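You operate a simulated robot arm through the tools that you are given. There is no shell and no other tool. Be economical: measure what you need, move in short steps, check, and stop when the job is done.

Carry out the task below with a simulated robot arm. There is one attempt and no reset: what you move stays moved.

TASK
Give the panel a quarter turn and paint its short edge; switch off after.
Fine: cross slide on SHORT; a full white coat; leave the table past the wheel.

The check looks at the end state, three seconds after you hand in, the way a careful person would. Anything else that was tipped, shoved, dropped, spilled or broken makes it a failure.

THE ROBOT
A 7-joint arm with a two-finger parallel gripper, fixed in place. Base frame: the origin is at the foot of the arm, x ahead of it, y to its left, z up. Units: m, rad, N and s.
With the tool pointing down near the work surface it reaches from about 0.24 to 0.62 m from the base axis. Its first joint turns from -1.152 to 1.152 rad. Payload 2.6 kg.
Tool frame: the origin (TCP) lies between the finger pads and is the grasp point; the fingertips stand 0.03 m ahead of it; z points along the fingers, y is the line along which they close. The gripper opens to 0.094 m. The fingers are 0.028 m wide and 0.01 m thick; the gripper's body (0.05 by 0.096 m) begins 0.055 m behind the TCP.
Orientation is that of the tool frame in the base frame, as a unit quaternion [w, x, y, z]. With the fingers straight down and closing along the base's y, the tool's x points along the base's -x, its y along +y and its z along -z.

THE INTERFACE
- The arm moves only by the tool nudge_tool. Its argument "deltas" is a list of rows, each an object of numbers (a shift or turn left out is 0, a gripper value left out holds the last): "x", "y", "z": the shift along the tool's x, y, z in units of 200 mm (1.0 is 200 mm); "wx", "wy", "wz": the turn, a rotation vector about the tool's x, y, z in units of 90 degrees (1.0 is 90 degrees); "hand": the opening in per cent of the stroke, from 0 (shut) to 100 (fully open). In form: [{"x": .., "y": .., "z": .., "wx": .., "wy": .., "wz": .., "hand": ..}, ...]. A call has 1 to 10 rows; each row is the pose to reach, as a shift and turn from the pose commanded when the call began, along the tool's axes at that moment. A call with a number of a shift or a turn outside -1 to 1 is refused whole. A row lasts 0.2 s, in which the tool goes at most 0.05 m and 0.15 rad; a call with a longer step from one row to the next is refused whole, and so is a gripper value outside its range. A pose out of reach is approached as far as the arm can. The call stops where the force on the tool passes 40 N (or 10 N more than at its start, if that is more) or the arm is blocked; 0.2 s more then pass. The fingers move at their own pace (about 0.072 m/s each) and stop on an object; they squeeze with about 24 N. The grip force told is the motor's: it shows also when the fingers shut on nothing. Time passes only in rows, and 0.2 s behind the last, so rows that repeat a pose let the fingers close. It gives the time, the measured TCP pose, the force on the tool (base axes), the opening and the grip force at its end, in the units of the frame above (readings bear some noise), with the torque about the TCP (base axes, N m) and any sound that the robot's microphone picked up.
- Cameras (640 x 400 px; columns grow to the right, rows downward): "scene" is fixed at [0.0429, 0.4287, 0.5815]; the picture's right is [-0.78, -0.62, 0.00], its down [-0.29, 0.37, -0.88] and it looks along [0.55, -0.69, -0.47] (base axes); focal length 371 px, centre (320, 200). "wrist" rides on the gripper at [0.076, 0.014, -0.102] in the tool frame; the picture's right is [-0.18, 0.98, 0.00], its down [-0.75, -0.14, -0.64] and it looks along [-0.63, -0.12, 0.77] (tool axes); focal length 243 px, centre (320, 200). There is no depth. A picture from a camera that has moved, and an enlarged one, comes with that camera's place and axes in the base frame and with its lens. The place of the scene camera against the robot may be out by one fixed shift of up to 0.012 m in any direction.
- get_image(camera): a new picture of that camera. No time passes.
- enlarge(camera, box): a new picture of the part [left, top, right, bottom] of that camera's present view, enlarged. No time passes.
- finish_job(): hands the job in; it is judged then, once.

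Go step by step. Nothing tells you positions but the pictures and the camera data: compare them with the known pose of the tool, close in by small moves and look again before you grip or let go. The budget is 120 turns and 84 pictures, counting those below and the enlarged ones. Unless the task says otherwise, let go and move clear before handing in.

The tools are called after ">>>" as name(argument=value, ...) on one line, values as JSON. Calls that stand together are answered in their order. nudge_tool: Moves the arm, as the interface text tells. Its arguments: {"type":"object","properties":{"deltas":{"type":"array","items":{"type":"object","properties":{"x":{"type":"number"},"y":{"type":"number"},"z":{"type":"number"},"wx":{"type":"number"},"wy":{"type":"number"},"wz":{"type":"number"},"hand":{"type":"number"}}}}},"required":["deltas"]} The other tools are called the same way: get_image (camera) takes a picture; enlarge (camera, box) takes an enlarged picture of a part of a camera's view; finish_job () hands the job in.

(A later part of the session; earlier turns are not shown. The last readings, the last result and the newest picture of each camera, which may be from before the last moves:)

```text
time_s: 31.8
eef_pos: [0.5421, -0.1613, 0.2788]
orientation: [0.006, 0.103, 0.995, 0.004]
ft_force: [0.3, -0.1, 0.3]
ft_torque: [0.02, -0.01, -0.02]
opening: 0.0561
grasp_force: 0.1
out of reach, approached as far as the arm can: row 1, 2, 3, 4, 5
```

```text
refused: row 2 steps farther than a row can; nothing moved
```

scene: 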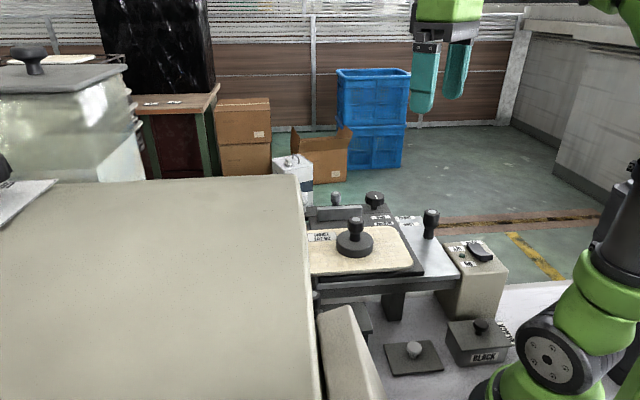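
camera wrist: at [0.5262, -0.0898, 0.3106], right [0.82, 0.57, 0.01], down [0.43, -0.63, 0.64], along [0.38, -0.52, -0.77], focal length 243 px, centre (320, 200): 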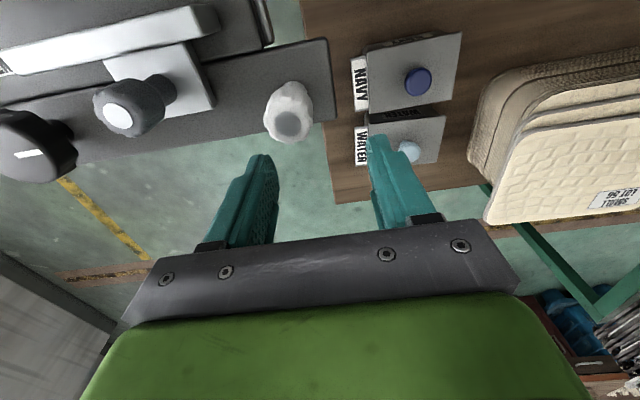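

>>> nudge_tool(deltas=[{"x": 0.1, "y": 0.15, "z": -0.1}, {"x": 0.2, "y": 0.3, "wz": -0.05, "z": -0.15}, {"x": 0.3, "y": 0.45, "wz": -0.1, "z": -0.15}, {"x": 0.45, "y": 0.55, "wz": -0.1, "z": -0.15}, {"x": 0.6, "y": 0.65, "wz": -0.1, "z": -0.15}, {"x": 0.8, "y": 0.7, "wz": -0.1, "z": -0.15}])

```text
time_s: 33.4
eef_pos: [0.4469, 0.0194, 0.3847]
orientation: [0.114, 0.022, 0.993, 0.008]
ft_force: [0.2, 0.2, -0.3]
ft_torque: [-0.01, -0.02, 0.02]
opening: 0.0566
grasp_force: 0.0
out of reach, approached as far as the arm can: row 1, 2, 3, 4
stopped in row 6: the arm was blocked; the commanded pose is now the measured one
```

Free of the boundary now, but tilted about 13°. I'll straighten the tool first.

>>> nudge_tool(deltas=[{"wx": 0.003, "wy": 0.05, "wz": -0.01, "x": 0.05}, {"wx": 0.006, "wy": 0.1, "wz": -0.02, "x": 0.1}, {"wx": 0.01, "wy": 0.146, "wz": -0.028, "x": 0.15}, {"wx": 0.01, "wy": 0.146, "wz": -0.028, "x": 0.2}])

```text
time_s: 34.4
eef_pos: [0.4078, 0.0195, 0.3751]
orientation: [-0.002, 0.0, 1.0, 0.001]
ft_force: [0.4, -0.1, 0.2]
ft_torque: [0.03, 0.02, -0.01]
opening: 0.0566
grasp_force: 0.1
```

>>> nudge_tool(deltas=[{"y": -0.12, "z": 0.1, "wz": 0.08}, {"y": -0.28, "z": 0.2, "wz": 0.16}, {"y": -0.42, "z": 0.3, "wz": 0.24, "x": -0.1}, {"y": -0.55, "z": 0.4, "wz": 0.32, "x": -0.2}, {"y": -0.65, "z": 0.5, "wz": 0.4, "x": -0.32}, {"y": -0.75, "z": 0.525, "wz": 0.46, "x": -0.46}, {"y": -0.75, "z": 0.525, "wz": 0.5, "x": -0.46}])

>>> get_image(camera="wrist")

```text
time_s: 36.0
eef_pos: [0.4997, -0.13, 0.269]
orientation: [-0.002, 0.384, 0.923, 0.002]
ft_force: [-0.2, 0.9, 0.2]
ft_torque: [0.03, 0.02, 0.02]
opening: 0.0565
grasp_force: 0.0
```

```text
40 pictures are left
camera wrist: at [0.4556, -0.0665, 0.3719], right [0.83, 0.56, 0.0], down [0.43, -0.63, 0.64], along [0.36, -0.53, -0.77], focal length 243 px, centre (320, 200)
```

wrist: 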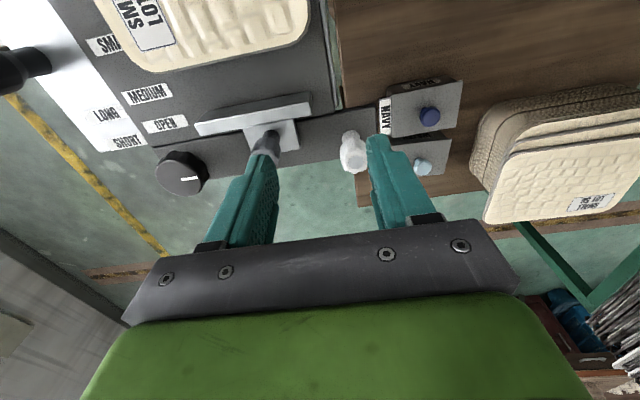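

>>> nudge_tool(deltas=[{"x": -0.07, "y": 0.04, "z": 0.1}, {"x": -0.14, "y": 0.08, "z": 0.2}, {"x": -0.194, "y": 0.11, "z": 0.3}])

>>> get_image(camera="wrist")

```text
time_s: 36.8
eef_pos: [0.5446, -0.1432, 0.2106]
orientation: [-0.001, 0.382, 0.924, 0.0]
ft_force: [0.9, -0.5, 0.2]
ft_torque: [-0.02, 0.01, -0.01]
opening: 0.0566
grasp_force: 0.0
```

```text
39 pictures are left
camera wrist: at [0.5002, -0.0784, 0.3124], right [0.83, 0.56, 0.0], down [0.43, -0.63, 0.64], along [0.36, -0.53, -0.77], focal length 243 px, centre (320, 200)
```

wrist: 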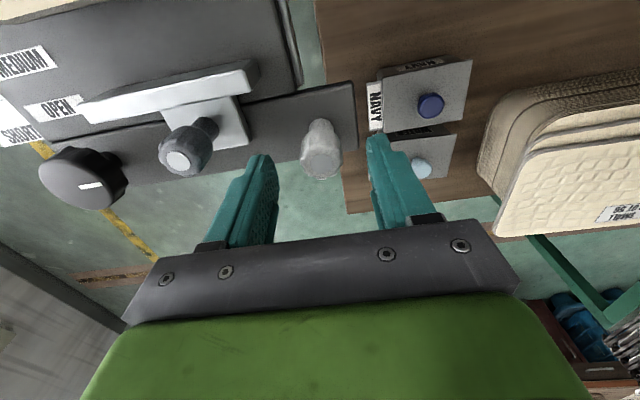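

>>> nudge_tool(deltas=[{"z": 0.1}, {"z": 0.17}, {"z": 0.17, "hand": 0}, {"z": 0.17, "hand": 0}, {"z": 0.17, "hand": 0}])

```text
time_s: 38.0
eef_pos: [0.5442, -0.1391, 0.1751]
orientation: [0.0, 0.382, 0.924, 0.001]
ft_force: [12.7, 6.4, -3.9]
ft_torque: [-0.42, -0.66, -0.13]
opening: 0.0255
grasp_force: 44.4
```

>>> nudge_tool(deltas=[{"y": 0.01}, {"x": -0.03, "y": 0.015}, {"x": -0.06, "y": 0.015}])

>>> get_image(camera="wrist")

```text
time_s: 38.8
eef_pos: [0.5532, -0.1491, 0.1755]
orientation: [0.0, 0.385, 0.923, 0.0]
ft_force: [-4.2, -1.7, 11.3]
ft_torque: [0.67, 0.86, -0.25]
opening: 0.0257
grasp_force: 45.4
```

```text
38 pictures are left
camera wrist: at [0.51, -0.0843, 0.2782], right [0.83, 0.56, 0.0], down [0.43, -0.63, 0.64], along [0.36, -0.53, -0.77], focal length 243 px, centre (320, 200)
```

wrist: 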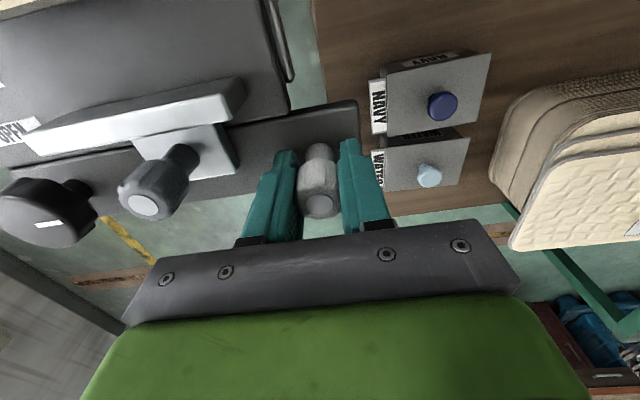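

The slide follows with little force. Continuing the pull toward SHORT.

>>> nudge_tool(deltas=[{"x": -0.03, "y": -0.005}, {"x": -0.06, "y": -0.005}, {"x": -0.1, "y": -0.005}])

>>> enlarge(camera="scene", box=[300, 150, 480, 290])

```text
time_s: 39.6
eef_pos: [0.5685, -0.1592, 0.1759]
orientation: [-0.002, 0.382, 0.924, 0.002]
ft_force: [-12.8, 9.9, 14.3]
ft_torque: [-0.7, -0.6, -0.06]
opening: 0.0254
grasp_force: 45.0
```

```text
2.86 times, centred on (390, 220) of scene
camera zoom: at [0.0428, 0.4288, 0.5814], right [-0.78, -0.62, 0.0], down [-0.29, 0.36, -0.88], along [0.55, -0.69, -0.47], focal length 1061 px, centre (120, 143)
```

zoom: 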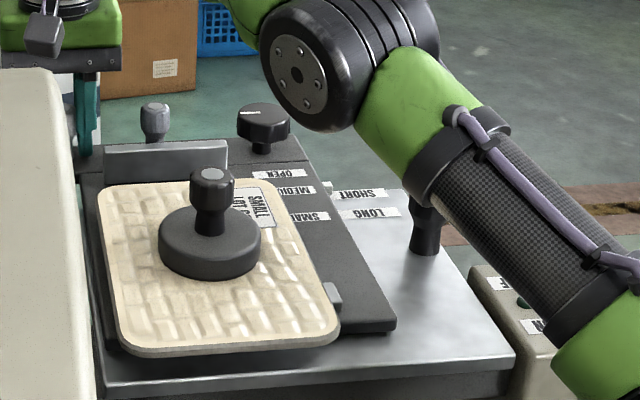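

>>> nudge_tool(deltas=[{"x": -0.015}, {"x": -0.02}])

>>> enlarge(camera="scene", box=[350, 180, 450, 245])

```text
time_s: 40.2
eef_pos: [0.5694, -0.1584, 0.175]
orientation: [-0.005, 0.383, 0.924, 0.005]
ft_force: [-6.6, 3.0, 1.9]
ft_torque: [-0.4, -0.21, 0.03]
opening: 0.0252
grasp_force: 45.2
stopped in row 2: the force on the tool passed its limit at 42 N (the readings are from after the stop); the commanded pose is now the measured one
```

```text
6.15 times, centred on (400, 212) of scene
camera zoom: at [0.043, 0.4287, 0.5814], right [-0.78, -0.62, 0.0], down [-0.29, 0.37, -0.88], along [0.55, -0.69, -0.47], focal length 2286 px, centre (-172, 123)
```

zoom: 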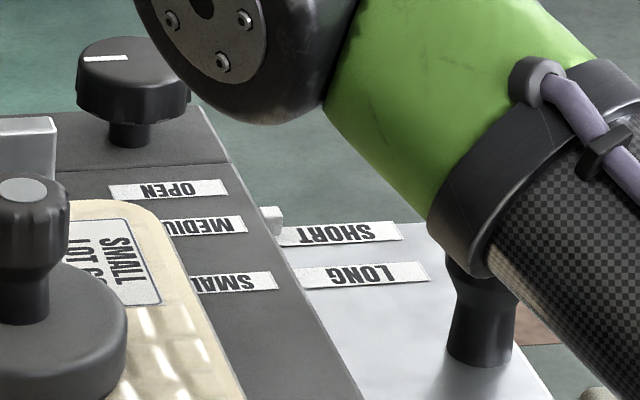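

The cross slide hit its stop at SHORT. I'll release and retreat inward and upward.

>>> nudge_tool(deltas=[{"hand": 60}, {"hand": 60}, {"hand": 60}, {"z": -0.08, "hand": 60}, {"z": -0.2, "x": 0.08}, {"z": -0.35, "x": 0.2}, {"z": -0.45, "x": 0.4}, {"z": -0.5, "x": 0.6}])

>>> get_image(camera="wrist")

```text
time_s: 42.0
eef_pos: [0.4859, -0.078, 0.2776]
orientation: [-0.005, 0.383, 0.924, 0.005]
ft_force: [0.1, -0.5, -0.4]
ft_torque: [0.02, 0.0, -0.05]
opening: 0.0566
grasp_force: 0.0
```

```text
35 pictures are left
camera wrist: at [0.4425, -0.0135, 0.3812], right [0.82, 0.57, 0.0], down [0.44, -0.64, 0.63], along [0.36, -0.52, -0.78], focal length 243 px, centre (320, 200)
```

wrist: 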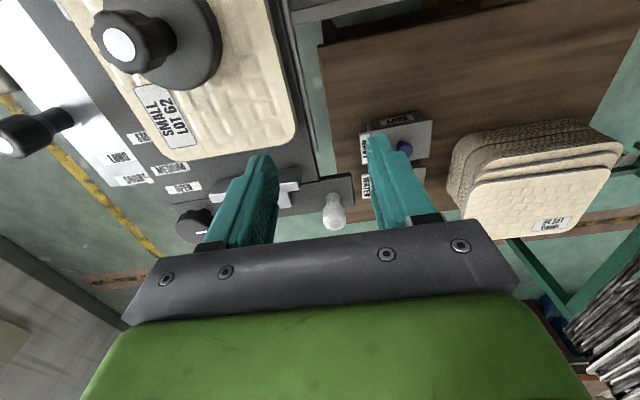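

Next is the thickness dial, which triangulates to about (0.374, 0.178, 0.297) and has THICK about 75° clockwise of MID. I'll move over it high up.

>>> nudge_tool(deltas=[{"z": -0.2, "x": 0.05, "wz": -0.09}, {"z": -0.4, "x": 0.15, "wz": -0.18}, {"z": -0.55, "x": 0.3, "wz": -0.27}, {"z": -0.6, "x": 0.5, "y": 0.1, "wz": -0.36}, {"z": -0.6, "x": 0.7, "y": 0.2, "wz": -0.45}, {"z": -0.6, "x": 0.9, "y": 0.3, "wz": -0.54}])

```text
time_s: 43.4
eef_pos: [0.4009, 0.095, 0.3979]
orientation: [-0.002, -0.032, 0.999, 0.007]
ft_force: [0.2, 1.1, 0.4]
ft_torque: [0.02, -0.01, 0.02]
opening: 0.0564
grasp_force: 0.1
```

>>> nudge_tool(deltas=[{"x": 0.03, "y": 0.12, "wz": -0.09, "wx": -0.009, "hand": 80}, {"x": 0.06, "y": 0.24, "wz": -0.18, "wx": -0.009, "hand": 80}, {"x": 0.11, "y": 0.36, "wz": -0.27, "wx": -0.009}, {"x": 0.11, "y": 0.42, "wz": -0.36, "wx": -0.009}, {"x": 0.11, "y": 0.42, "wz": -0.45, "wx": -0.009}])

>>> get_image(camera="wrist")

```text
time_s: 44.6
eef_pos: [0.3725, 0.1751, 0.3994]
orientation: [0.0, -0.377, 0.926, 0.014]
ft_force: [-0.3, 0.2, -0.6]
ft_torque: [0.01, -0.03, 0.01]
opening: 0.075
grasp_force: 0.0
```

```text
34 pictures are left
camera wrist: at [0.31, 0.1294, 0.5017], right [-0.55, 0.83, 0.03], down [0.65, 0.41, 0.65], along [0.53, 0.38, -0.76], focal length 243 px, centre (320, 200)
```

wrist: 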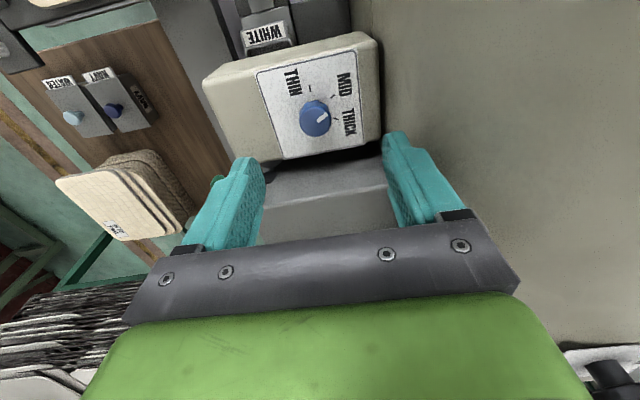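

>>> nudge_tool(deltas=[{"z": 0.1, "wx": 0.0165, "wy": 0.0067, "hand": 60}, {"z": 0.27, "wx": 0.0165, "wy": 0.0067, "hand": 60}])

>>> get_image(camera="wrist")

>>> get_image(camera="scene")

```text
time_s: 45.2
eef_pos: [0.3721, 0.1744, 0.3464]
orientation: [0.0, -0.376, 0.927, 0.0]
ft_force: [0.4, 0.2, 0.2]
ft_torque: [-0.01, 0.0, 0.01]
opening: 0.0566
grasp_force: 0.1
```

```text
33 pictures are left
camera wrist: at [0.3076, 0.1322, 0.4484], right [-0.55, 0.83, 0.0], down [0.64, 0.42, 0.64], along [0.54, 0.36, -0.77], focal length 243 px, centre (320, 200)
```

wrist: 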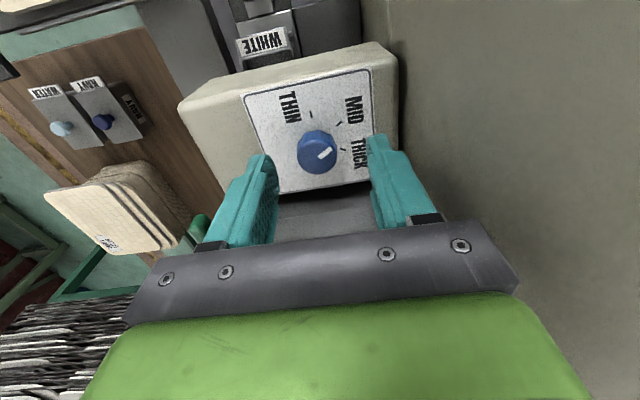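

```text
32 pictures are left
```

scene: 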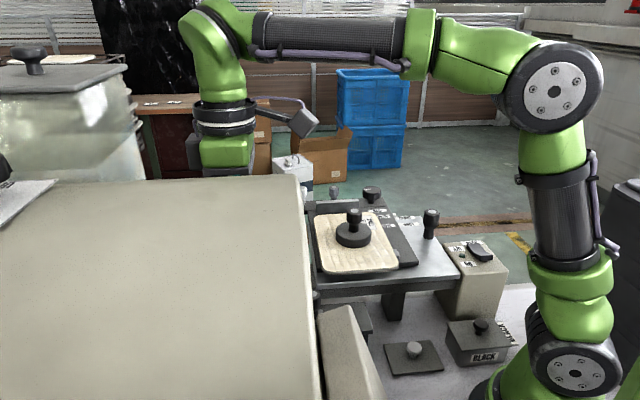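

>>> nudge_tool(deltas=[{"z": 0.07}, {"z": 0.13}, {"z": 0.17}, {"z": 0.19}])

>>> get_image(camera="wrist")

```text
time_s: 46.0
eef_pos: [0.3718, 0.1755, 0.3198]
orientation: [0.007, -0.375, 0.927, 0.002]
ft_force: [-2.9, -2.8, 6.5]
ft_torque: [0.03, 0.27, 0.14]
opening: 0.056
grasp_force: 0.1
stopped in row 4: the force on the tool passed its limit at 50 N (the readings are from after the stop); the commanded pose is now the measured one
```

```text
31 pictures are left
camera wrist: at [0.3065, 0.1324, 0.4209], right [-0.55, 0.83, 0.0], down [0.63, 0.42, 0.65], along [0.54, 0.36, -0.76], focal length 243 px, centre (320, 200)
```

wrist: 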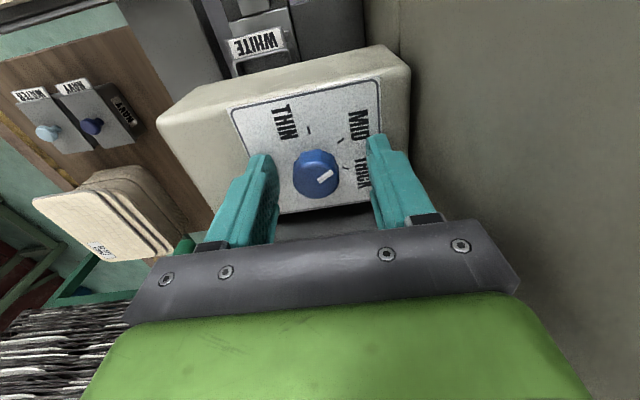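

>>> nudge_tool(deltas=[{"z": -0.012}, {"z": -0.012, "hand": 0}, {"z": -0.012, "hand": 0}, {"z": -0.012, "hand": 0}, {"z": -0.012, "hand": 0}])

```text
time_s: 47.2
eef_pos: [0.374, 0.173, 0.321]
orientation: [0.007, -0.374, 0.928, -0.001]
ft_force: [14.2, -11.0, -2.9]
ft_torque: [-0.49, 0.03, -0.04]
opening: 0.0252
grasp_force: 44.9
```

>>> nudge_tool(deltas=[{"y": -0.015, "wz": 0.04}, {"y": -0.015, "wz": 0.13}, {"y": -0.015, "wz": 0.22}, {"y": -0.015, "wz": 0.31}, {"y": -0.015, "wz": 0.4}, {"y": -0.015, "wz": 0.49}, {"y": -0.015, "wz": 0.58}])

>>> get_image(camera="wrist")

```text
time_s: 48.8
eef_pos: [0.3748, 0.1733, 0.3231]
orientation: [0.003, 0.072, 0.997, 0.005]
ft_force: [-8.6, -13.0, 4.4]
ft_torque: [2.06, 1.27, 1.12]
opening: 0.0252
grasp_force: 45.4
```

```text
30 pictures are left
camera wrist: at [0.2995, 0.1982, 0.4239], right [0.32, 0.95, 0.01], down [0.72, -0.25, 0.65], along [0.61, -0.2, -0.76], focal length 243 px, centre (320, 200)
```

wrist: 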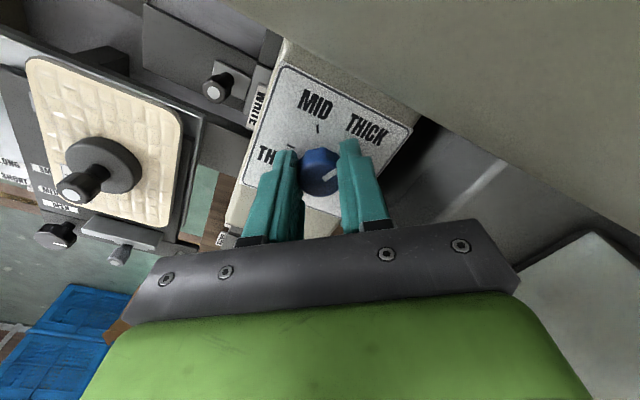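

>>> nudge_tool(deltas=[{"wz": -0.02}, {"wz": -0.02, "hand": 60}, {"wz": -0.02, "hand": 60}, {"wz": -0.02, "hand": 60}, {"wz": -0.02, "z": -0.2}, {"wz": -0.02, "z": -0.4, "x": 0.05}])

>>> enlarge(camera="wrist", box=[220, 30, 420, 160])

```text
time_s: 50.2
eef_pos: [0.3643, 0.1747, 0.4004]
orientation: [0.004, 0.055, 0.998, 0.004]
ft_force: [-1.1, 0.2, -0.3]
ft_torque: [0.02, 0.01, 0.01]
opening: 0.0564
grasp_force: 0.0
```

```text
3.08 times, centred on (320, 95) of wrist
camera zoom: at [0.2881, 0.1961, 0.5017], right [0.29, 0.96, 0.01], down [0.73, -0.23, 0.65], along [0.62, -0.18, -0.76], focal length 746 px, centre (320, 523)
```

zoom: 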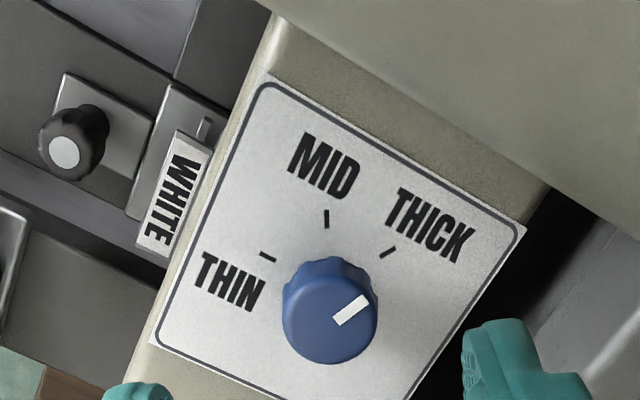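

The dial now points at THICK. Next I'll go to the MAIN rocker, near (0.165, -0.233, 0.15) with its ON end toward −u.

>>> nudge_tool(deltas=[{"x": 0.04, "y": -0.2, "wz": 0.05, "hand": 0}, {"x": 0.08, "y": -0.4, "wz": 0.13, "hand": 0}, {"x": 0.12, "y": -0.6, "wz": 0.21}, {"x": 0.16, "y": -0.8, "wz": 0.29}, {"x": 0.2, "y": -0.98, "wz": 0.37}, {"x": 0.2, "y": -1.0, "wz": 0.43}])

```text
time_s: 51.6
eef_pos: [0.3022, -0.0192, 0.3976]
orientation: [0.002, 0.385, 0.923, 0.005]
ft_force: [-0.2, -0.1, -0.4]
ft_torque: [0.01, -0.01, 0.01]
opening: 0.0001
grasp_force: 23.8
```

>>> nudge_tool(deltas=[{"x": -0.03, "y": -0.2}, {"x": -0.06, "y": -0.4}, {"x": -0.09, "y": -0.6, "z": 0.05}, {"x": -0.12, "y": -0.8, "z": 0.15}, {"x": -0.14, "y": -1.0, "z": 0.25}])

>>> get_image(camera="wrist")

```text
time_s: 52.8
eef_pos: [0.1827, -0.177, 0.3475]
orientation: [0.003, 0.383, 0.924, 0.006]
ft_force: [0.0, 0.2, 0.0]
ft_torque: [-0.01, 0.01, -0.01]
opening: 0.0
grasp_force: 23.9
```

```text
28 pictures are left
camera wrist: at [0.1373, -0.1152, 0.4483], right [0.83, 0.56, 0.01], down [0.43, -0.64, 0.64], along [0.37, -0.52, -0.77], focal length 243 px, centre (320, 200)
```

wrist: 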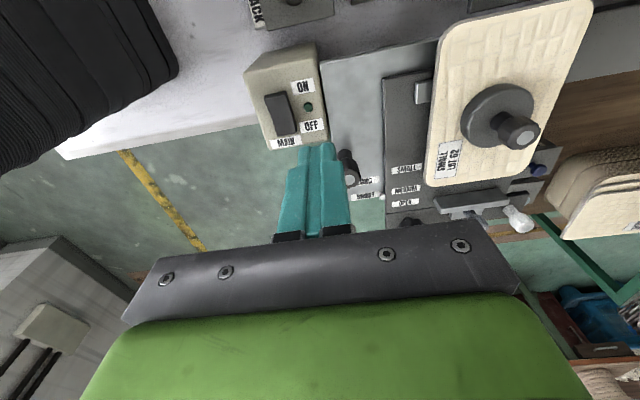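

>>> enlarge(camera="wrist", box=[230, 30, 360, 160])

```text
3.08 times, centred on (295, 95) of wrist
camera zoom: at [0.1373, -0.1152, 0.4483], right [0.83, 0.56, 0.01], down [0.43, -0.64, 0.64], along [0.37, -0.52, -0.77], focal length 746 px, centre (397, 523)
```

zoom: 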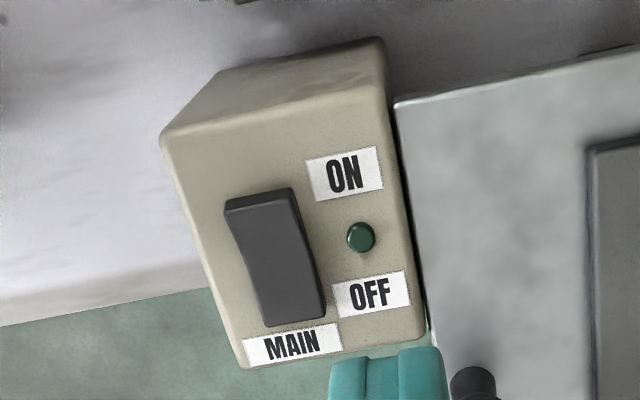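

The lamp is dark and the ON end is raised, so it's off. I'll move above the ON end and press with closed fingers.

>>> nudge_tool(deltas=[{"y": -0.15, "z": 0.1}, {"x": -0.02, "y": -0.243, "z": 0.3}, {"x": -0.02, "y": -0.243, "z": 0.5}, {"x": -0.02, "y": -0.243, "z": 0.62}])

>>> enlarge(camera="scene", box=[400, 180, 560, 300])

```text
time_s: 53.8
eef_pos: [0.1502, -0.2173, 0.222]
orientation: [0.003, 0.384, 0.923, 0.005]
ft_force: [0.6, -0.7, -0.2]
ft_torque: [0.02, 0.02, 0.02]
opening: 0.0002
grasp_force: 24.0
```

```text
3.33 times, centred on (480, 240) of scene
camera zoom: at [0.0429, 0.4287, 0.5815], right [-0.78, -0.62, 0.0], down [-0.29, 0.37, -0.88], along [0.55, -0.69, -0.47], focal length 1238 px, centre (-213, 67)
```

zoom: 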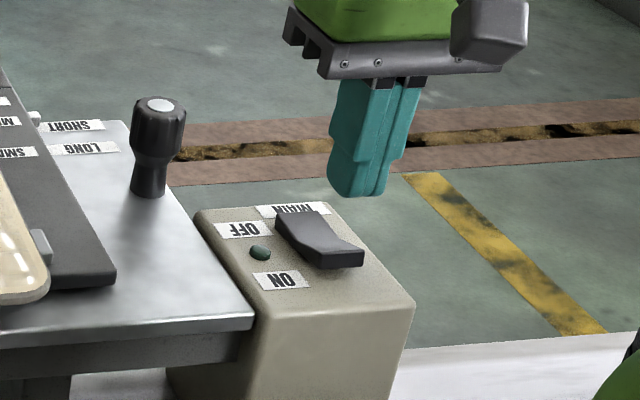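

>>> nudge_tool(deltas=[{"z": 0.06}, {"z": 0.1}, {"z": 0.13}])

>>> enlarge(camera="scene", box=[400, 180, 560, 300])

```text
time_s: 54.6
eef_pos: [0.1502, -0.2165, 0.1969]
orientation: [0.003, 0.384, 0.923, 0.006]
ft_force: [-1.0, -0.2, 0.6]
ft_torque: [-0.01, 0.03, 0.01]
opening: 0.0002
grasp_force: 24.1
```

```text
3.33 times, centred on (480, 240) of scene
camera zoom: at [0.0429, 0.4287, 0.5815], right [-0.78, -0.62, 0.0], down [-0.29, 0.37, -0.88], along [0.55, -0.69, -0.47], focal length 1238 px, centre (-213, 67)
```

zoom: 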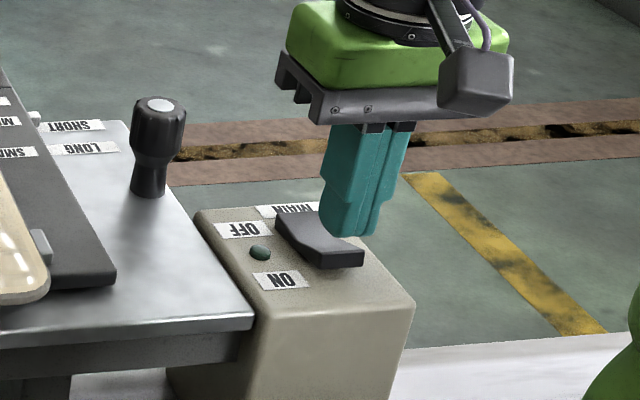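

>>> nudge_tool(deltas=[{"y": 0.012, "z": 0.03}, {"y": 0.012, "z": 0.06}, {"y": 0.012, "z": 0.085}])

>>> enlarge(camera="scene", box=[400, 180, 560, 300])

```text
time_s: 55.4
eef_pos: [0.153, -0.2152, 0.1813]
orientation: [0.004, 0.384, 0.924, 0.005]
ft_force: [-0.4, 0.3, 0.5]
ft_torque: [-0.03, 0.02, 0.01]
opening: 0.0
grasp_force: 23.9
```

```text
3.33 times, centred on (480, 240) of scene
camera zoom: at [0.0429, 0.4287, 0.5815], right [-0.78, -0.62, 0.0], down [-0.29, 0.37, -0.88], along [0.55, -0.69, -0.47], focal length 1238 px, centre (-213, 67)
```

zoom: 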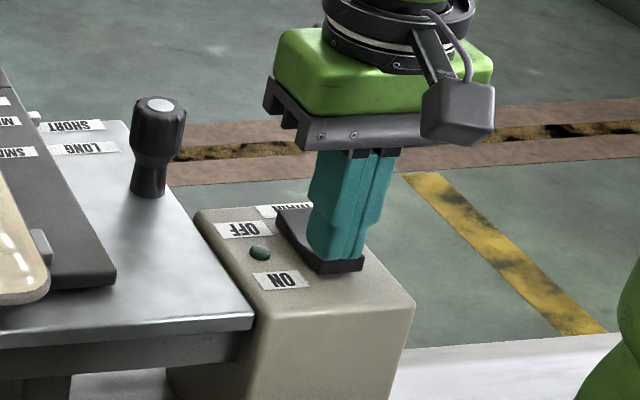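

Just above the ON end now. Pressing a few millimetres more.

>>> nudge_tool(deltas=[{"z": 0.02}, {"z": 0.04}, {"z": 0.06}, {"z": 0.075}])

>>> enlarge(camera="scene", box=[400, 180, 560, 300])

```text
time_s: 55.9
eef_pos: [0.1526, -0.2151, 0.1789]
orientation: [0.004, 0.384, 0.923, 0.006]
ft_force: [-1.6, 1.9, 4.1]
ft_torque: [-0.01, 0.04, 0.05]
opening: 0.0002
grasp_force: 24.3
stopped in row 2: the force on the tool passed its limit at 58 N (the readings are from after the stop); the commanded pose is now the measured one
```

```text
3.33 times, centred on (480, 240) of scene
camera zoom: at [0.0429, 0.4287, 0.5814], right [-0.78, -0.62, 0.0], down [-0.29, 0.37, -0.88], along [0.55, -0.69, -0.47], focal length 1238 px, centre (-213, 67)
```

zoom: 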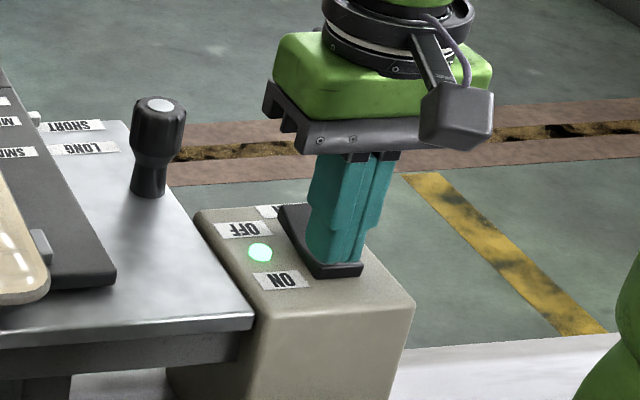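

MAIN's lamp is lit. Now I'll rise and go to the table handle, near (0.276, -0.238) with its top at about 0.197.

>>> nudge_tool(deltas=[{"z": -0.2}, {"z": -0.4}, {"z": -0.6, "hand": 60}, {"z": -0.6, "x": -0.18, "y": 0.12, "hand": 60}, {"z": -0.6, "x": -0.36, "y": 0.24}, {"z": -0.6, "x": -0.516, "y": 0.358}])

>>> get_image(camera="wrist")

```text
time_s: 57.3
eef_pos: [0.2748, -0.2393, 0.2999]
orientation: [0.003, 0.385, 0.923, 0.006]
ft_force: [-0.5, 0.6, 0.1]
ft_torque: [-0.02, -0.01, -0.01]
opening: 0.0564
grasp_force: 0.0
```

```text
22 pictures are left
camera wrist: at [0.2304, -0.1753, 0.4021], right [0.83, 0.56, 0.01], down [0.42, -0.64, 0.64], along [0.37, -0.53, -0.77], focal length 243 px, centre (320, 200)
```

wrist: 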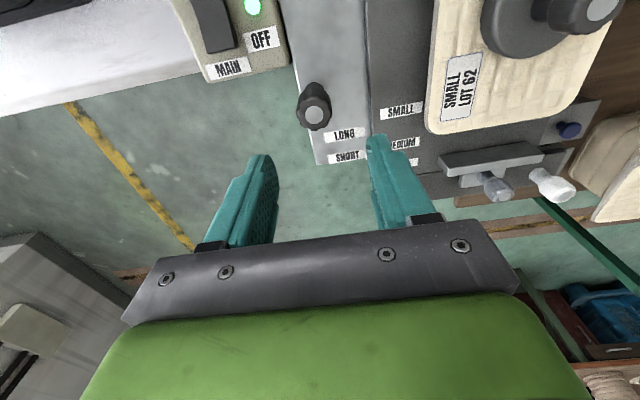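

>>> nudge_tool(deltas=[{"x": 0.012, "y": -0.005, "z": 0.2}, {"x": 0.012, "y": -0.005, "z": 0.38}, {"x": 0.012, "y": -0.005, "z": 0.5}, {"x": 0.012, "y": -0.005, "z": 0.55}, {"x": 0.012, "y": -0.005, "z": 0.55, "hand": 0}, {"x": 0.012, "y": -0.005, "z": 0.55, "hand": 0}, {"x": 0.012, "y": -0.005, "z": 0.55, "hand": 0}])

>>> get_image(camera="scene")

```text
time_s: 58.9
eef_pos: [0.2728, -0.2374, 0.191]
orientation: [0.004, 0.385, 0.923, 0.006]
ft_force: [-2.6, -3.8, -4.6]
ft_torque: [-0.6, -0.18, -0.42]
opening: 0.0315
grasp_force: 45.3
```

```text
21 pictures are left
```

scene: 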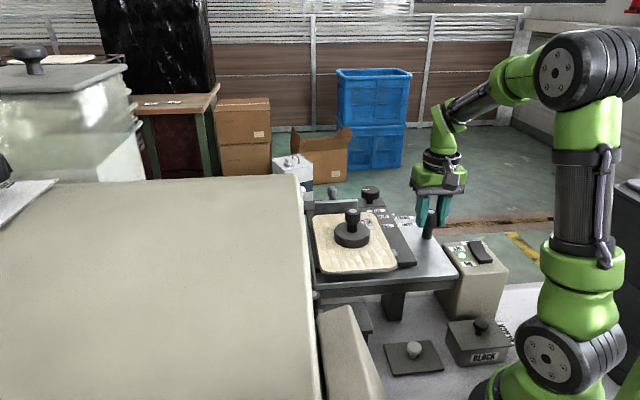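

Handle gripped. I'll start pushing the table along +v.

>>> nudge_tool(deltas=[{"y": 0.03}, {"y": 0.06}, {"y": 0.1}, {"y": 0.15}, {"y": 0.2}, {"y": 0.25}])

>>> get_image(camera="wrist")

```text
time_s: 60.3
eef_pos: [0.3096, -0.2011, 0.1907]
orientation: [0.004, 0.384, 0.923, 0.005]
ft_force: [-3.3, 2.0, 7.3]
ft_torque: [-0.4, -0.51, 0.06]
opening: 0.0313
grasp_force: 45.4
```

```text
20 pictures are left
camera wrist: at [0.2649, -0.1375, 0.2921], right [0.83, 0.56, 0.02], down [0.42, -0.64, 0.64], along [0.37, -0.53, -0.77], focal length 243 px, centre (320, 200)
```

wrist: 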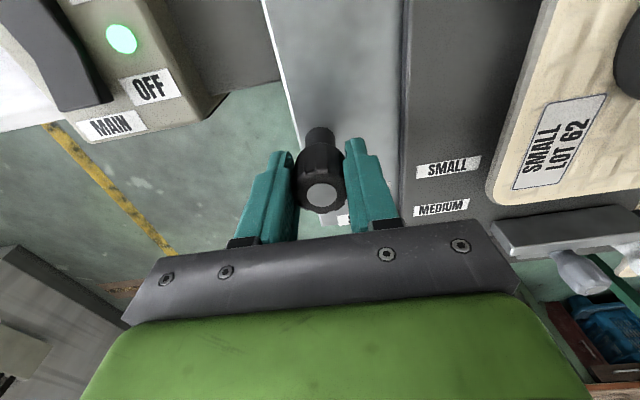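

The table slides freely. Continuing at a slow, steady pace past the wheel.

>>> nudge_tool(deltas=[{"y": 0.03}, {"y": 0.06}, {"y": 0.09}, {"y": 0.12}, {"y": 0.15}, {"y": 0.18}, {"y": 0.21}, {"y": 0.24}, {"y": 0.27}, {"y": 0.3}])

>>> enlarge(camera="scene", box=[280, 170, 480, 310])

```text
time_s: 62.5
eef_pos: [0.3519, -0.1598, 0.1904]
orientation: [0.003, 0.383, 0.924, 0.006]
ft_force: [-4.0, 2.0, -4.7]
ft_torque: [0.17, 0.32, -0.13]
opening: 0.0314
grasp_force: 44.9
```

```text
2.86 times, centred on (380, 240) of scene
camera zoom: at [0.043, 0.4287, 0.5815], right [-0.78, -0.62, 0.0], down [-0.29, 0.37, -0.88], along [0.55, -0.69, -0.47], focal length 1061 px, centre (149, 86)
```

zoom: 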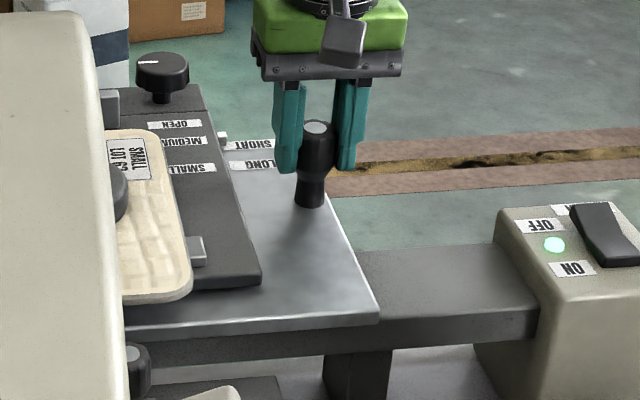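

>>> nudge_tool(deltas=[{"y": 0.03}, {"y": 0.06}, {"y": 0.09}, {"y": 0.12}, {"y": 0.15}, {"y": 0.18}, {"y": 0.21}, {"y": 0.24}, {"y": 0.27}, {"y": 0.3}])

>>> nudge_tool(deltas=[{"y": 0.03}, {"y": 0.06}, {"y": 0.09}, {"y": 0.12}, {"y": 0.15}, {"y": 0.18}, {"y": 0.21}, {"y": 0.24}, {"y": 0.27}, {"y": 0.3}])

>>> get_image(camera="scene")

>>> get_image(camera="wrist")

```text
time_s: 64.7
eef_pos: [0.3938, -0.1175, 0.1896]
orientation: [0.002, 0.384, 0.923, 0.005]
ft_force: [-1.8, 1.2, -24.9]
ft_torque: [-0.42, -0.34, 0.02]
opening: 0.0315
grasp_force: 44.9
```

```text
time_s: 66.9
eef_pos: [0.4362, -0.0754, 0.191]
orientation: [0.002, 0.385, 0.923, 0.005]
ft_force: [2.5, -4.5, -30.3]
ft_torque: [-0.25, -0.27, 0.04]
opening: 0.0313
grasp_force: 45.6
```

```text
18 pictures are left
```

scene: 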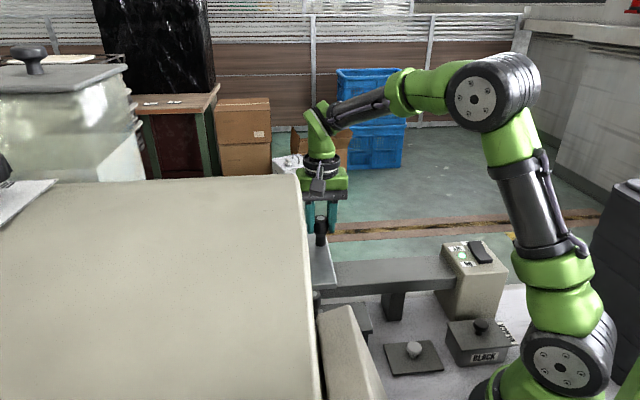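

```text
17 pictures are left
camera wrist: at [0.392, -0.0113, 0.293], right [0.83, 0.56, 0.01], down [0.43, -0.64, 0.64], along [0.37, -0.53, -0.77], focal length 243 px, centre (320, 200)
```

wrist: 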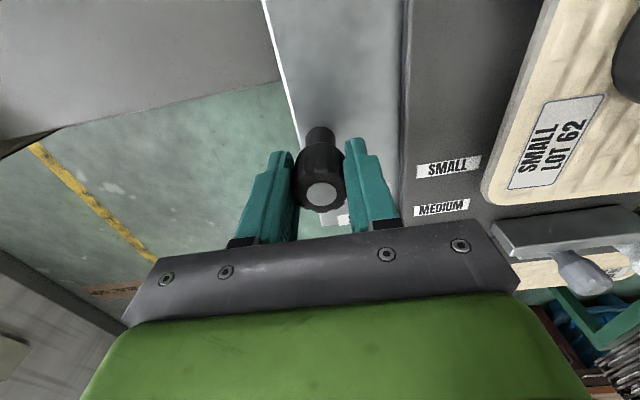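

>>> nudge_tool(deltas=[{"y": 0.03, "z": 0.006}, {"y": 0.06, "z": 0.01}, {"y": 0.09, "z": 0.012}, {"y": 0.12, "z": 0.013}, {"y": 0.15, "z": 0.014}, {"y": 0.18, "z": 0.015}, {"y": 0.21, "z": 0.016}, {"y": 0.24, "z": 0.017}, {"y": 0.27, "z": 0.018}, {"y": 0.3, "z": 0.019}])

>>> get_image(camera="wrist")

```text
time_s: 69.1
eef_pos: [0.4799, -0.0321, 0.1908]
orientation: [0.004, 0.385, 0.923, 0.007]
ft_force: [-9.8, 8.7, 17.6]
ft_torque: [0.81, 0.61, 0.05]
opening: 0.0313
grasp_force: 44.9
```

```text
16 pictures are left
camera wrist: at [0.4346, 0.032, 0.2928], right [0.83, 0.56, 0.02], down [0.42, -0.64, 0.64], along [0.37, -0.53, -0.77], focal length 243 px, centre (320, 200)
```

wrist: 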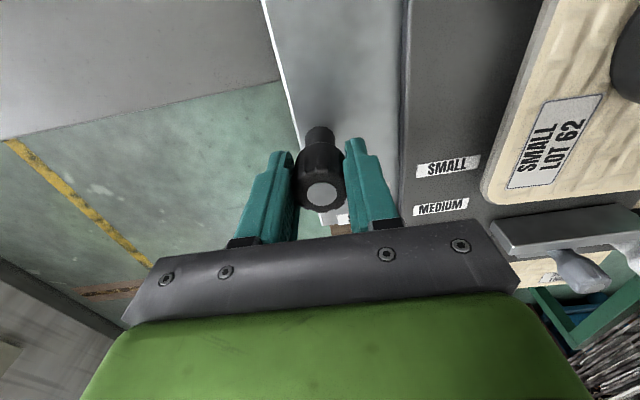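

>>> nudge_tool(deltas=[{"y": 0.03}, {"y": 0.06}, {"y": 0.09}, {"y": 0.12}, {"y": 0.15}, {"y": 0.18}, {"y": 0.21}, {"y": 0.24}])

>>> get_image(camera="wrist")

```text
time_s: 70.9
eef_pos: [0.5132, 0.0019, 0.1905]
orientation: [0.006, 0.386, 0.923, 0.007]
ft_force: [-10.7, 8.5, 23.5]
ft_torque: [0.55, 0.37, 0.0]
opening: 0.0313
grasp_force: 44.9
```

```text
15 pictures are left
camera wrist: at [0.468, 0.0653, 0.2926], right [0.83, 0.56, 0.02], down [0.42, -0.64, 0.64], along [0.37, -0.53, -0.77], focal length 243 px, centre (320, 200)
```

wrist: 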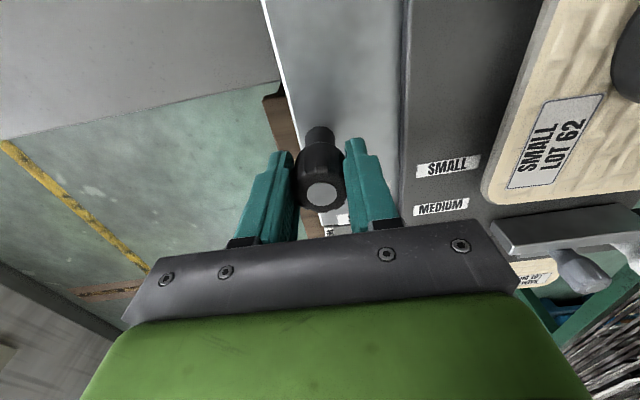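

The table has gone about 0.34 m, so the panel should be clear of the wheel. I'll release, rise and inspect.

>>> nudge_tool(deltas=[{"z": -0.015}, {"hand": 60, "z": -0.015}, {"hand": 60, "z": -0.015}, {"z": -0.015}, {"z": -0.2}, {"z": -0.4, "x": 0.1}, {"z": -0.6, "x": 0.3}, {"z": -0.8, "x": 0.45}])

>>> get_image(camera="wrist")

```text
refused: row 7 steps farther than a row can; nothing moved
```

```text
14 pictures are left
camera wrist: at [0.468, 0.0653, 0.2926], right [0.83, 0.56, 0.02], down [0.42, -0.64, 0.64], along [0.37, -0.53, -0.77], focal length 243 px, centre (320, 200)
```

wrist: 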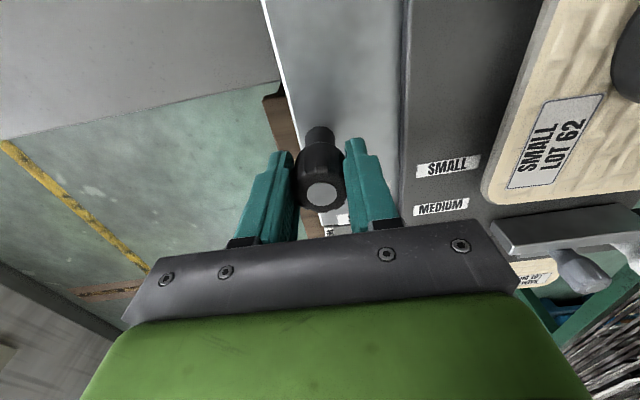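

>>> nudge_tool(deltas=[{"z": -0.01}, {"hand": 60, "z": -0.01}, {"hand": 60, "z": -0.01}, {"z": -0.01}, {"z": -0.2}, {"z": -0.35, "x": 0.1}, {"z": -0.5, "x": 0.25}, {"z": -0.65, "x": 0.4}, {"z": -0.8, "x": 0.55}])

>>> get_image(camera="wrist")

```text
time_s: 72.9
eef_pos: [0.4343, 0.0769, 0.3479]
orientation: [0.003, 0.384, 0.923, 0.005]
ft_force: [-0.2, -0.4, -0.6]
ft_torque: [0.03, 0.03, 0.0]
opening: 0.0566
grasp_force: 0.1
```

```text
13 pictures are left
camera wrist: at [0.3892, 0.1409, 0.4505], right [0.83, 0.56, 0.01], down [0.42, -0.64, 0.64], along [0.37, -0.53, -0.77], focal length 243 px, centre (320, 200)
```

wrist: 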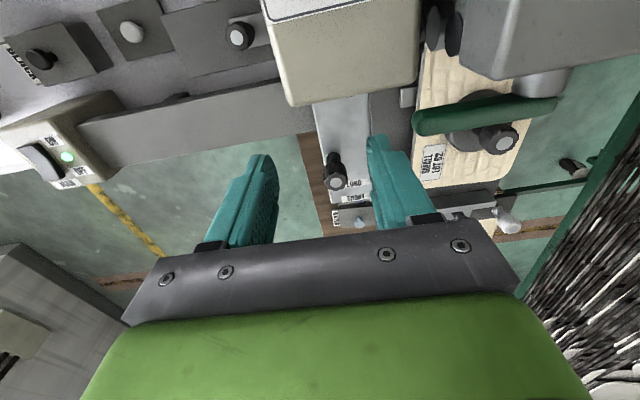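

>>> enlarge(camera="wrist", box=[300, 0, 580, 240])

```text
1.67 times, centred on (440, 120) of wrist
camera zoom: at [0.3892, 0.1409, 0.4505], right [0.83, 0.56, 0.01], down [0.42, -0.64, 0.64], along [0.37, -0.53, -0.77], focal length 404 px, centre (120, 333)
```

zoom: 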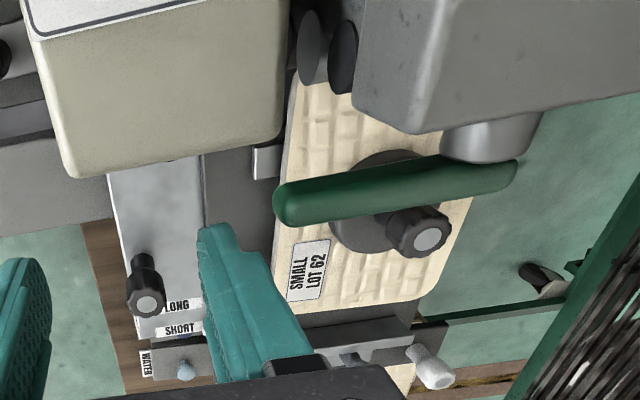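

A lever and housing hang over the far side without touching. To be clearly past the wheel, I'll regrip the handle and push on to the end of travel.

>>> nudge_tool(deltas=[{"z": 0.15, "x": -0.15}, {"z": 0.3, "x": -0.3}, {"z": 0.45, "x": -0.45}, {"z": 0.6, "x": -0.55}, {"z": 0.79, "x": -0.55}, {"z": 0.79, "x": -0.55, "hand": 0}, {"z": 0.79, "x": -0.55, "hand": 0}, {"z": 0.79, "x": -0.55, "hand": 0}])

>>> nudge_tool(deltas=[{"y": 0.03}, {"y": 0.06}, {"y": 0.09}, {"y": 0.12}, {"y": 0.15}, {"y": 0.18}, {"y": 0.21}, {"y": 0.24}])

```text
time_s: 74.7
eef_pos: [0.5157, -0.0007, 0.1939]
orientation: [0.006, 0.384, 0.923, 0.006]
ft_force: [4.9, -2.6, -4.2]
ft_torque: [0.11, -0.35, -0.01]
opening: 0.0314
grasp_force: 44.4
```

```text
time_s: 76.4
eef_pos: [0.5426, 0.0267, 0.192]
orientation: [0.003, 0.389, 0.921, -0.001]
ft_force: [-5.0, -0.7, 2.5]
ft_torque: [-0.07, 0.15, 0.05]
opening: 0.0315
grasp_force: 45.0
stopped in row 8: the force on the tool passed its limit at 50 N (the readings are from after the stop); the commanded pose is now the measured one
```

A firm stop came after another 38 mm, probably the end of travel. I'll release and check.

>>> nudge_tool(deltas=[{"hand": 60}, {"hand": 60}, {"hand": 60}, {"z": -0.2}, {"z": -0.35, "x": 0.15}, {"z": -0.5, "x": 0.3}, {"z": -0.65, "x": 0.45}, {"z": -0.8, "x": 0.6}])

>>> enlarge(camera="wrist", box=[260, 0, 560, 240])

```text
time_s: 78.3
eef_pos: [0.4637, 0.0967, 0.3499]
orientation: [0.014, 0.397, 0.917, -0.013]
ft_force: [1.1, -0.5, 0.0]
ft_torque: [0.0, -0.11, -0.05]
opening: 0.0566
grasp_force: 0.1
stopped in row 8: the force on the tool passed its limit at 49 N (the readings are from after the stop); the commanded pose is now the measured one
```

```text
1.67 times, centred on (410, 120) of wrist
camera zoom: at [0.4204, 0.1664, 0.4509], right [0.84, 0.54, 0.0], down [0.4, -0.63, 0.67], along [0.36, -0.57, -0.74], focal length 404 px, centre (170, 333)
```

zoom: 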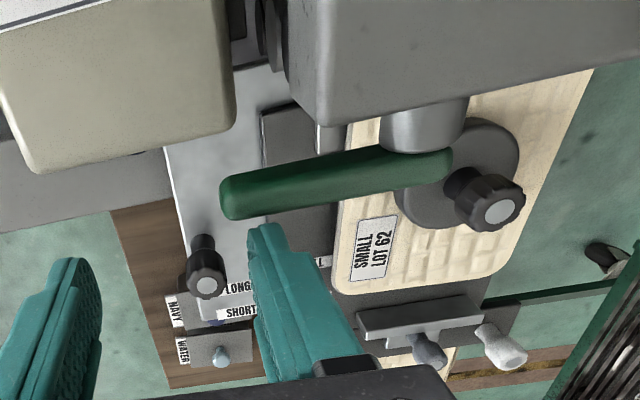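

My finger touched the fixed green lever on leaving; triangulation puts it in the same place before and after. I'll back off and straighten the tool.

>>> nudge_tool(deltas=[{"x": -0.05}, {"x": -0.1, "z": -0.05}, {"x": -0.1, "y": -0.15, "z": -0.08}])

>>> enlarge(camera="wrist", box=[260, 0, 560, 240])

```text
time_s: 79.1
eef_pos: [0.456, 0.0638, 0.3695]
orientation: [0.013, 0.398, 0.917, -0.011]
ft_force: [-0.4, -0.4, -0.1]
ft_torque: [-0.01, -0.04, 0.04]
opening: 0.0566
grasp_force: 0.2
```

```text
1.67 times, centred on (410, 120) of wrist
camera zoom: at [0.4123, 0.1327, 0.468], right [0.84, 0.54, -0.01], down [0.4, -0.63, 0.67], along [0.36, -0.57, -0.74], focal length 404 px, centre (170, 333)
```

zoom: 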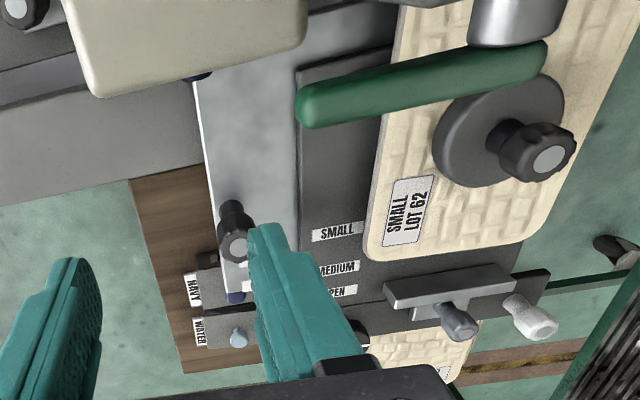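

To be sure of the coat and the panel's squareness, I'll bring the table back past the running wheel for a look, then push it through again. First, regrip the handle.

>>> nudge_tool(deltas=[{"x": -0.08, "z": 0.15, "wx": -0.003, "wy": 0.01, "wz": -0.01}, {"x": -0.16, "z": 0.33, "wx": -0.006, "wy": 0.021, "wz": -0.02}, {"x": -0.26, "y": 0.06, "z": 0.5, "wx": -0.006, "wy": 0.021, "wz": -0.02}, {"x": -0.36, "y": 0.13, "z": 0.62, "wx": -0.006, "wy": 0.021, "wz": -0.02}, {"x": -0.431, "y": 0.19, "z": 0.7, "wx": -0.006, "wy": 0.021, "wz": -0.02}])

>>> get_image(camera="wrist")

```text
time_s: 80.3
eef_pos: [0.5443, 0.0205, 0.2301]
orientation: [0.0, 0.383, 0.924, -0.001]
ft_force: [0.6, -0.5, -0.6]
ft_torque: [-0.01, 0.03, 0.01]
opening: 0.0565
grasp_force: 0.0
```

```text
9 pictures are left
camera wrist: at [0.5004, 0.0849, 0.3324], right [0.83, 0.56, 0.0], down [0.43, -0.63, 0.64], along [0.36, -0.53, -0.77], focal length 243 px, centre (320, 200)
```

wrist: 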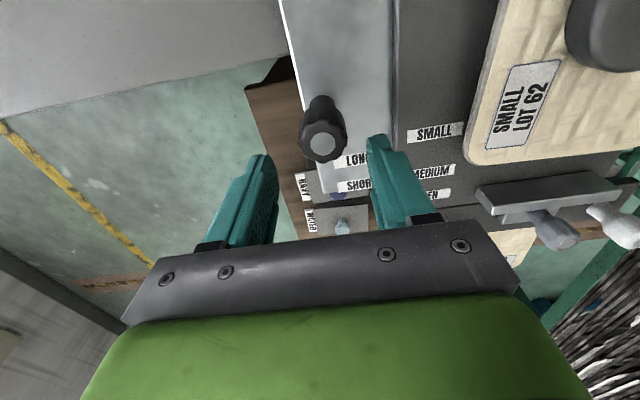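

The panel is still square (within about 1°). I'll grip and draw the table back.

>>> nudge_tool(deltas=[{"x": 0.055, "y": 0.02, "z": 0.1}, {"x": 0.055, "y": 0.02, "z": 0.19}, {"x": 0.055, "y": 0.02, "z": 0.19, "hand": 0}, {"x": 0.055, "y": 0.02, "z": 0.19, "hand": 0}, {"x": 0.055, "y": 0.02, "z": 0.19, "hand": 0}])

>>> nudge_tool(deltas=[{"y": -0.04}, {"y": -0.09}, {"y": -0.14}, {"y": -0.19}, {"y": -0.24}, {"y": -0.29}, {"y": -0.34}, {"y": -0.39}, {"y": -0.44}, {"y": -0.49}])

>>> nudge_tool(deltas=[{"y": -0.05}, {"y": -0.1}, {"y": -0.15}, {"y": -0.2}, {"y": -0.25}, {"y": -0.3}, {"y": -0.35}, {"y": -0.4}, {"y": -0.45}, {"y": -0.5}])

>>> nudge_tool(deltas=[{"y": -0.05}, {"y": -0.1}, {"y": -0.15}, {"y": -0.2}, {"y": -0.25}, {"y": -0.3}, {"y": -0.35}, {"y": -0.4}, {"y": -0.45}, {"y": -0.5}])

>>> enlarge(camera="scene", box=[290, 170, 430, 290])

```text
time_s: 81.5
eef_pos: [0.5395, 0.0297, 0.1933]
orientation: [0.0, 0.384, 0.923, -0.002]
ft_force: [-8.7, -5.4, 0.2]
ft_torque: [-0.26, 0.02, -0.15]
opening: 0.0316
grasp_force: 44.9
```

```text
time_s: 83.7
eef_pos: [0.4704, -0.0398, 0.1936]
orientation: [0.004, 0.382, 0.924, -0.004]
ft_force: [18.5, -17.9, -12.2]
ft_torque: [-0.77, -0.52, 0.01]
opening: 0.0311
grasp_force: 44.7
```

```text
time_s: 85.9
eef_pos: [0.4007, -0.1088, 0.193]
orientation: [0.002, 0.384, 0.923, -0.002]
ft_force: [16.0, -13.8, -8.2]
ft_torque: [-0.77, -0.57, 0.01]
opening: 0.0311
grasp_force: 44.5
```

```text
time_s: 88.1
eef_pos: [0.3281, -0.1795, 0.1923]
orientation: [0.001, 0.383, 0.924, -0.003]
ft_force: [17.1, -15.6, -8.8]
ft_torque: [-0.86, -0.64, 0.07]
opening: 0.0314
grasp_force: 44.8
```

```text
3.33 times, centred on (360, 230) of scene
camera zoom: at [0.043, 0.4287, 0.5815], right [-0.78, -0.62, 0.0], down [-0.29, 0.37, -0.88], along [0.55, -0.69, -0.47], focal length 1238 px, centre (187, 100)
```

zoom: 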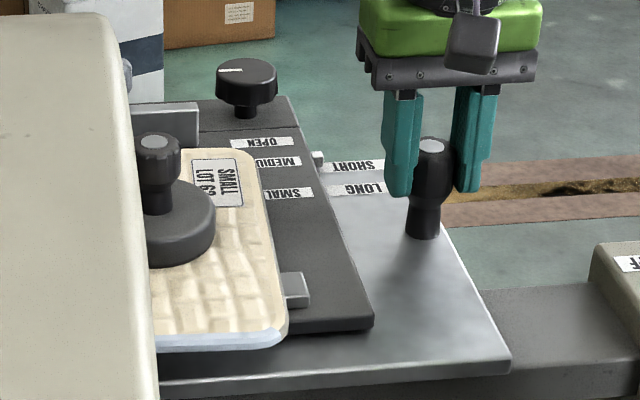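

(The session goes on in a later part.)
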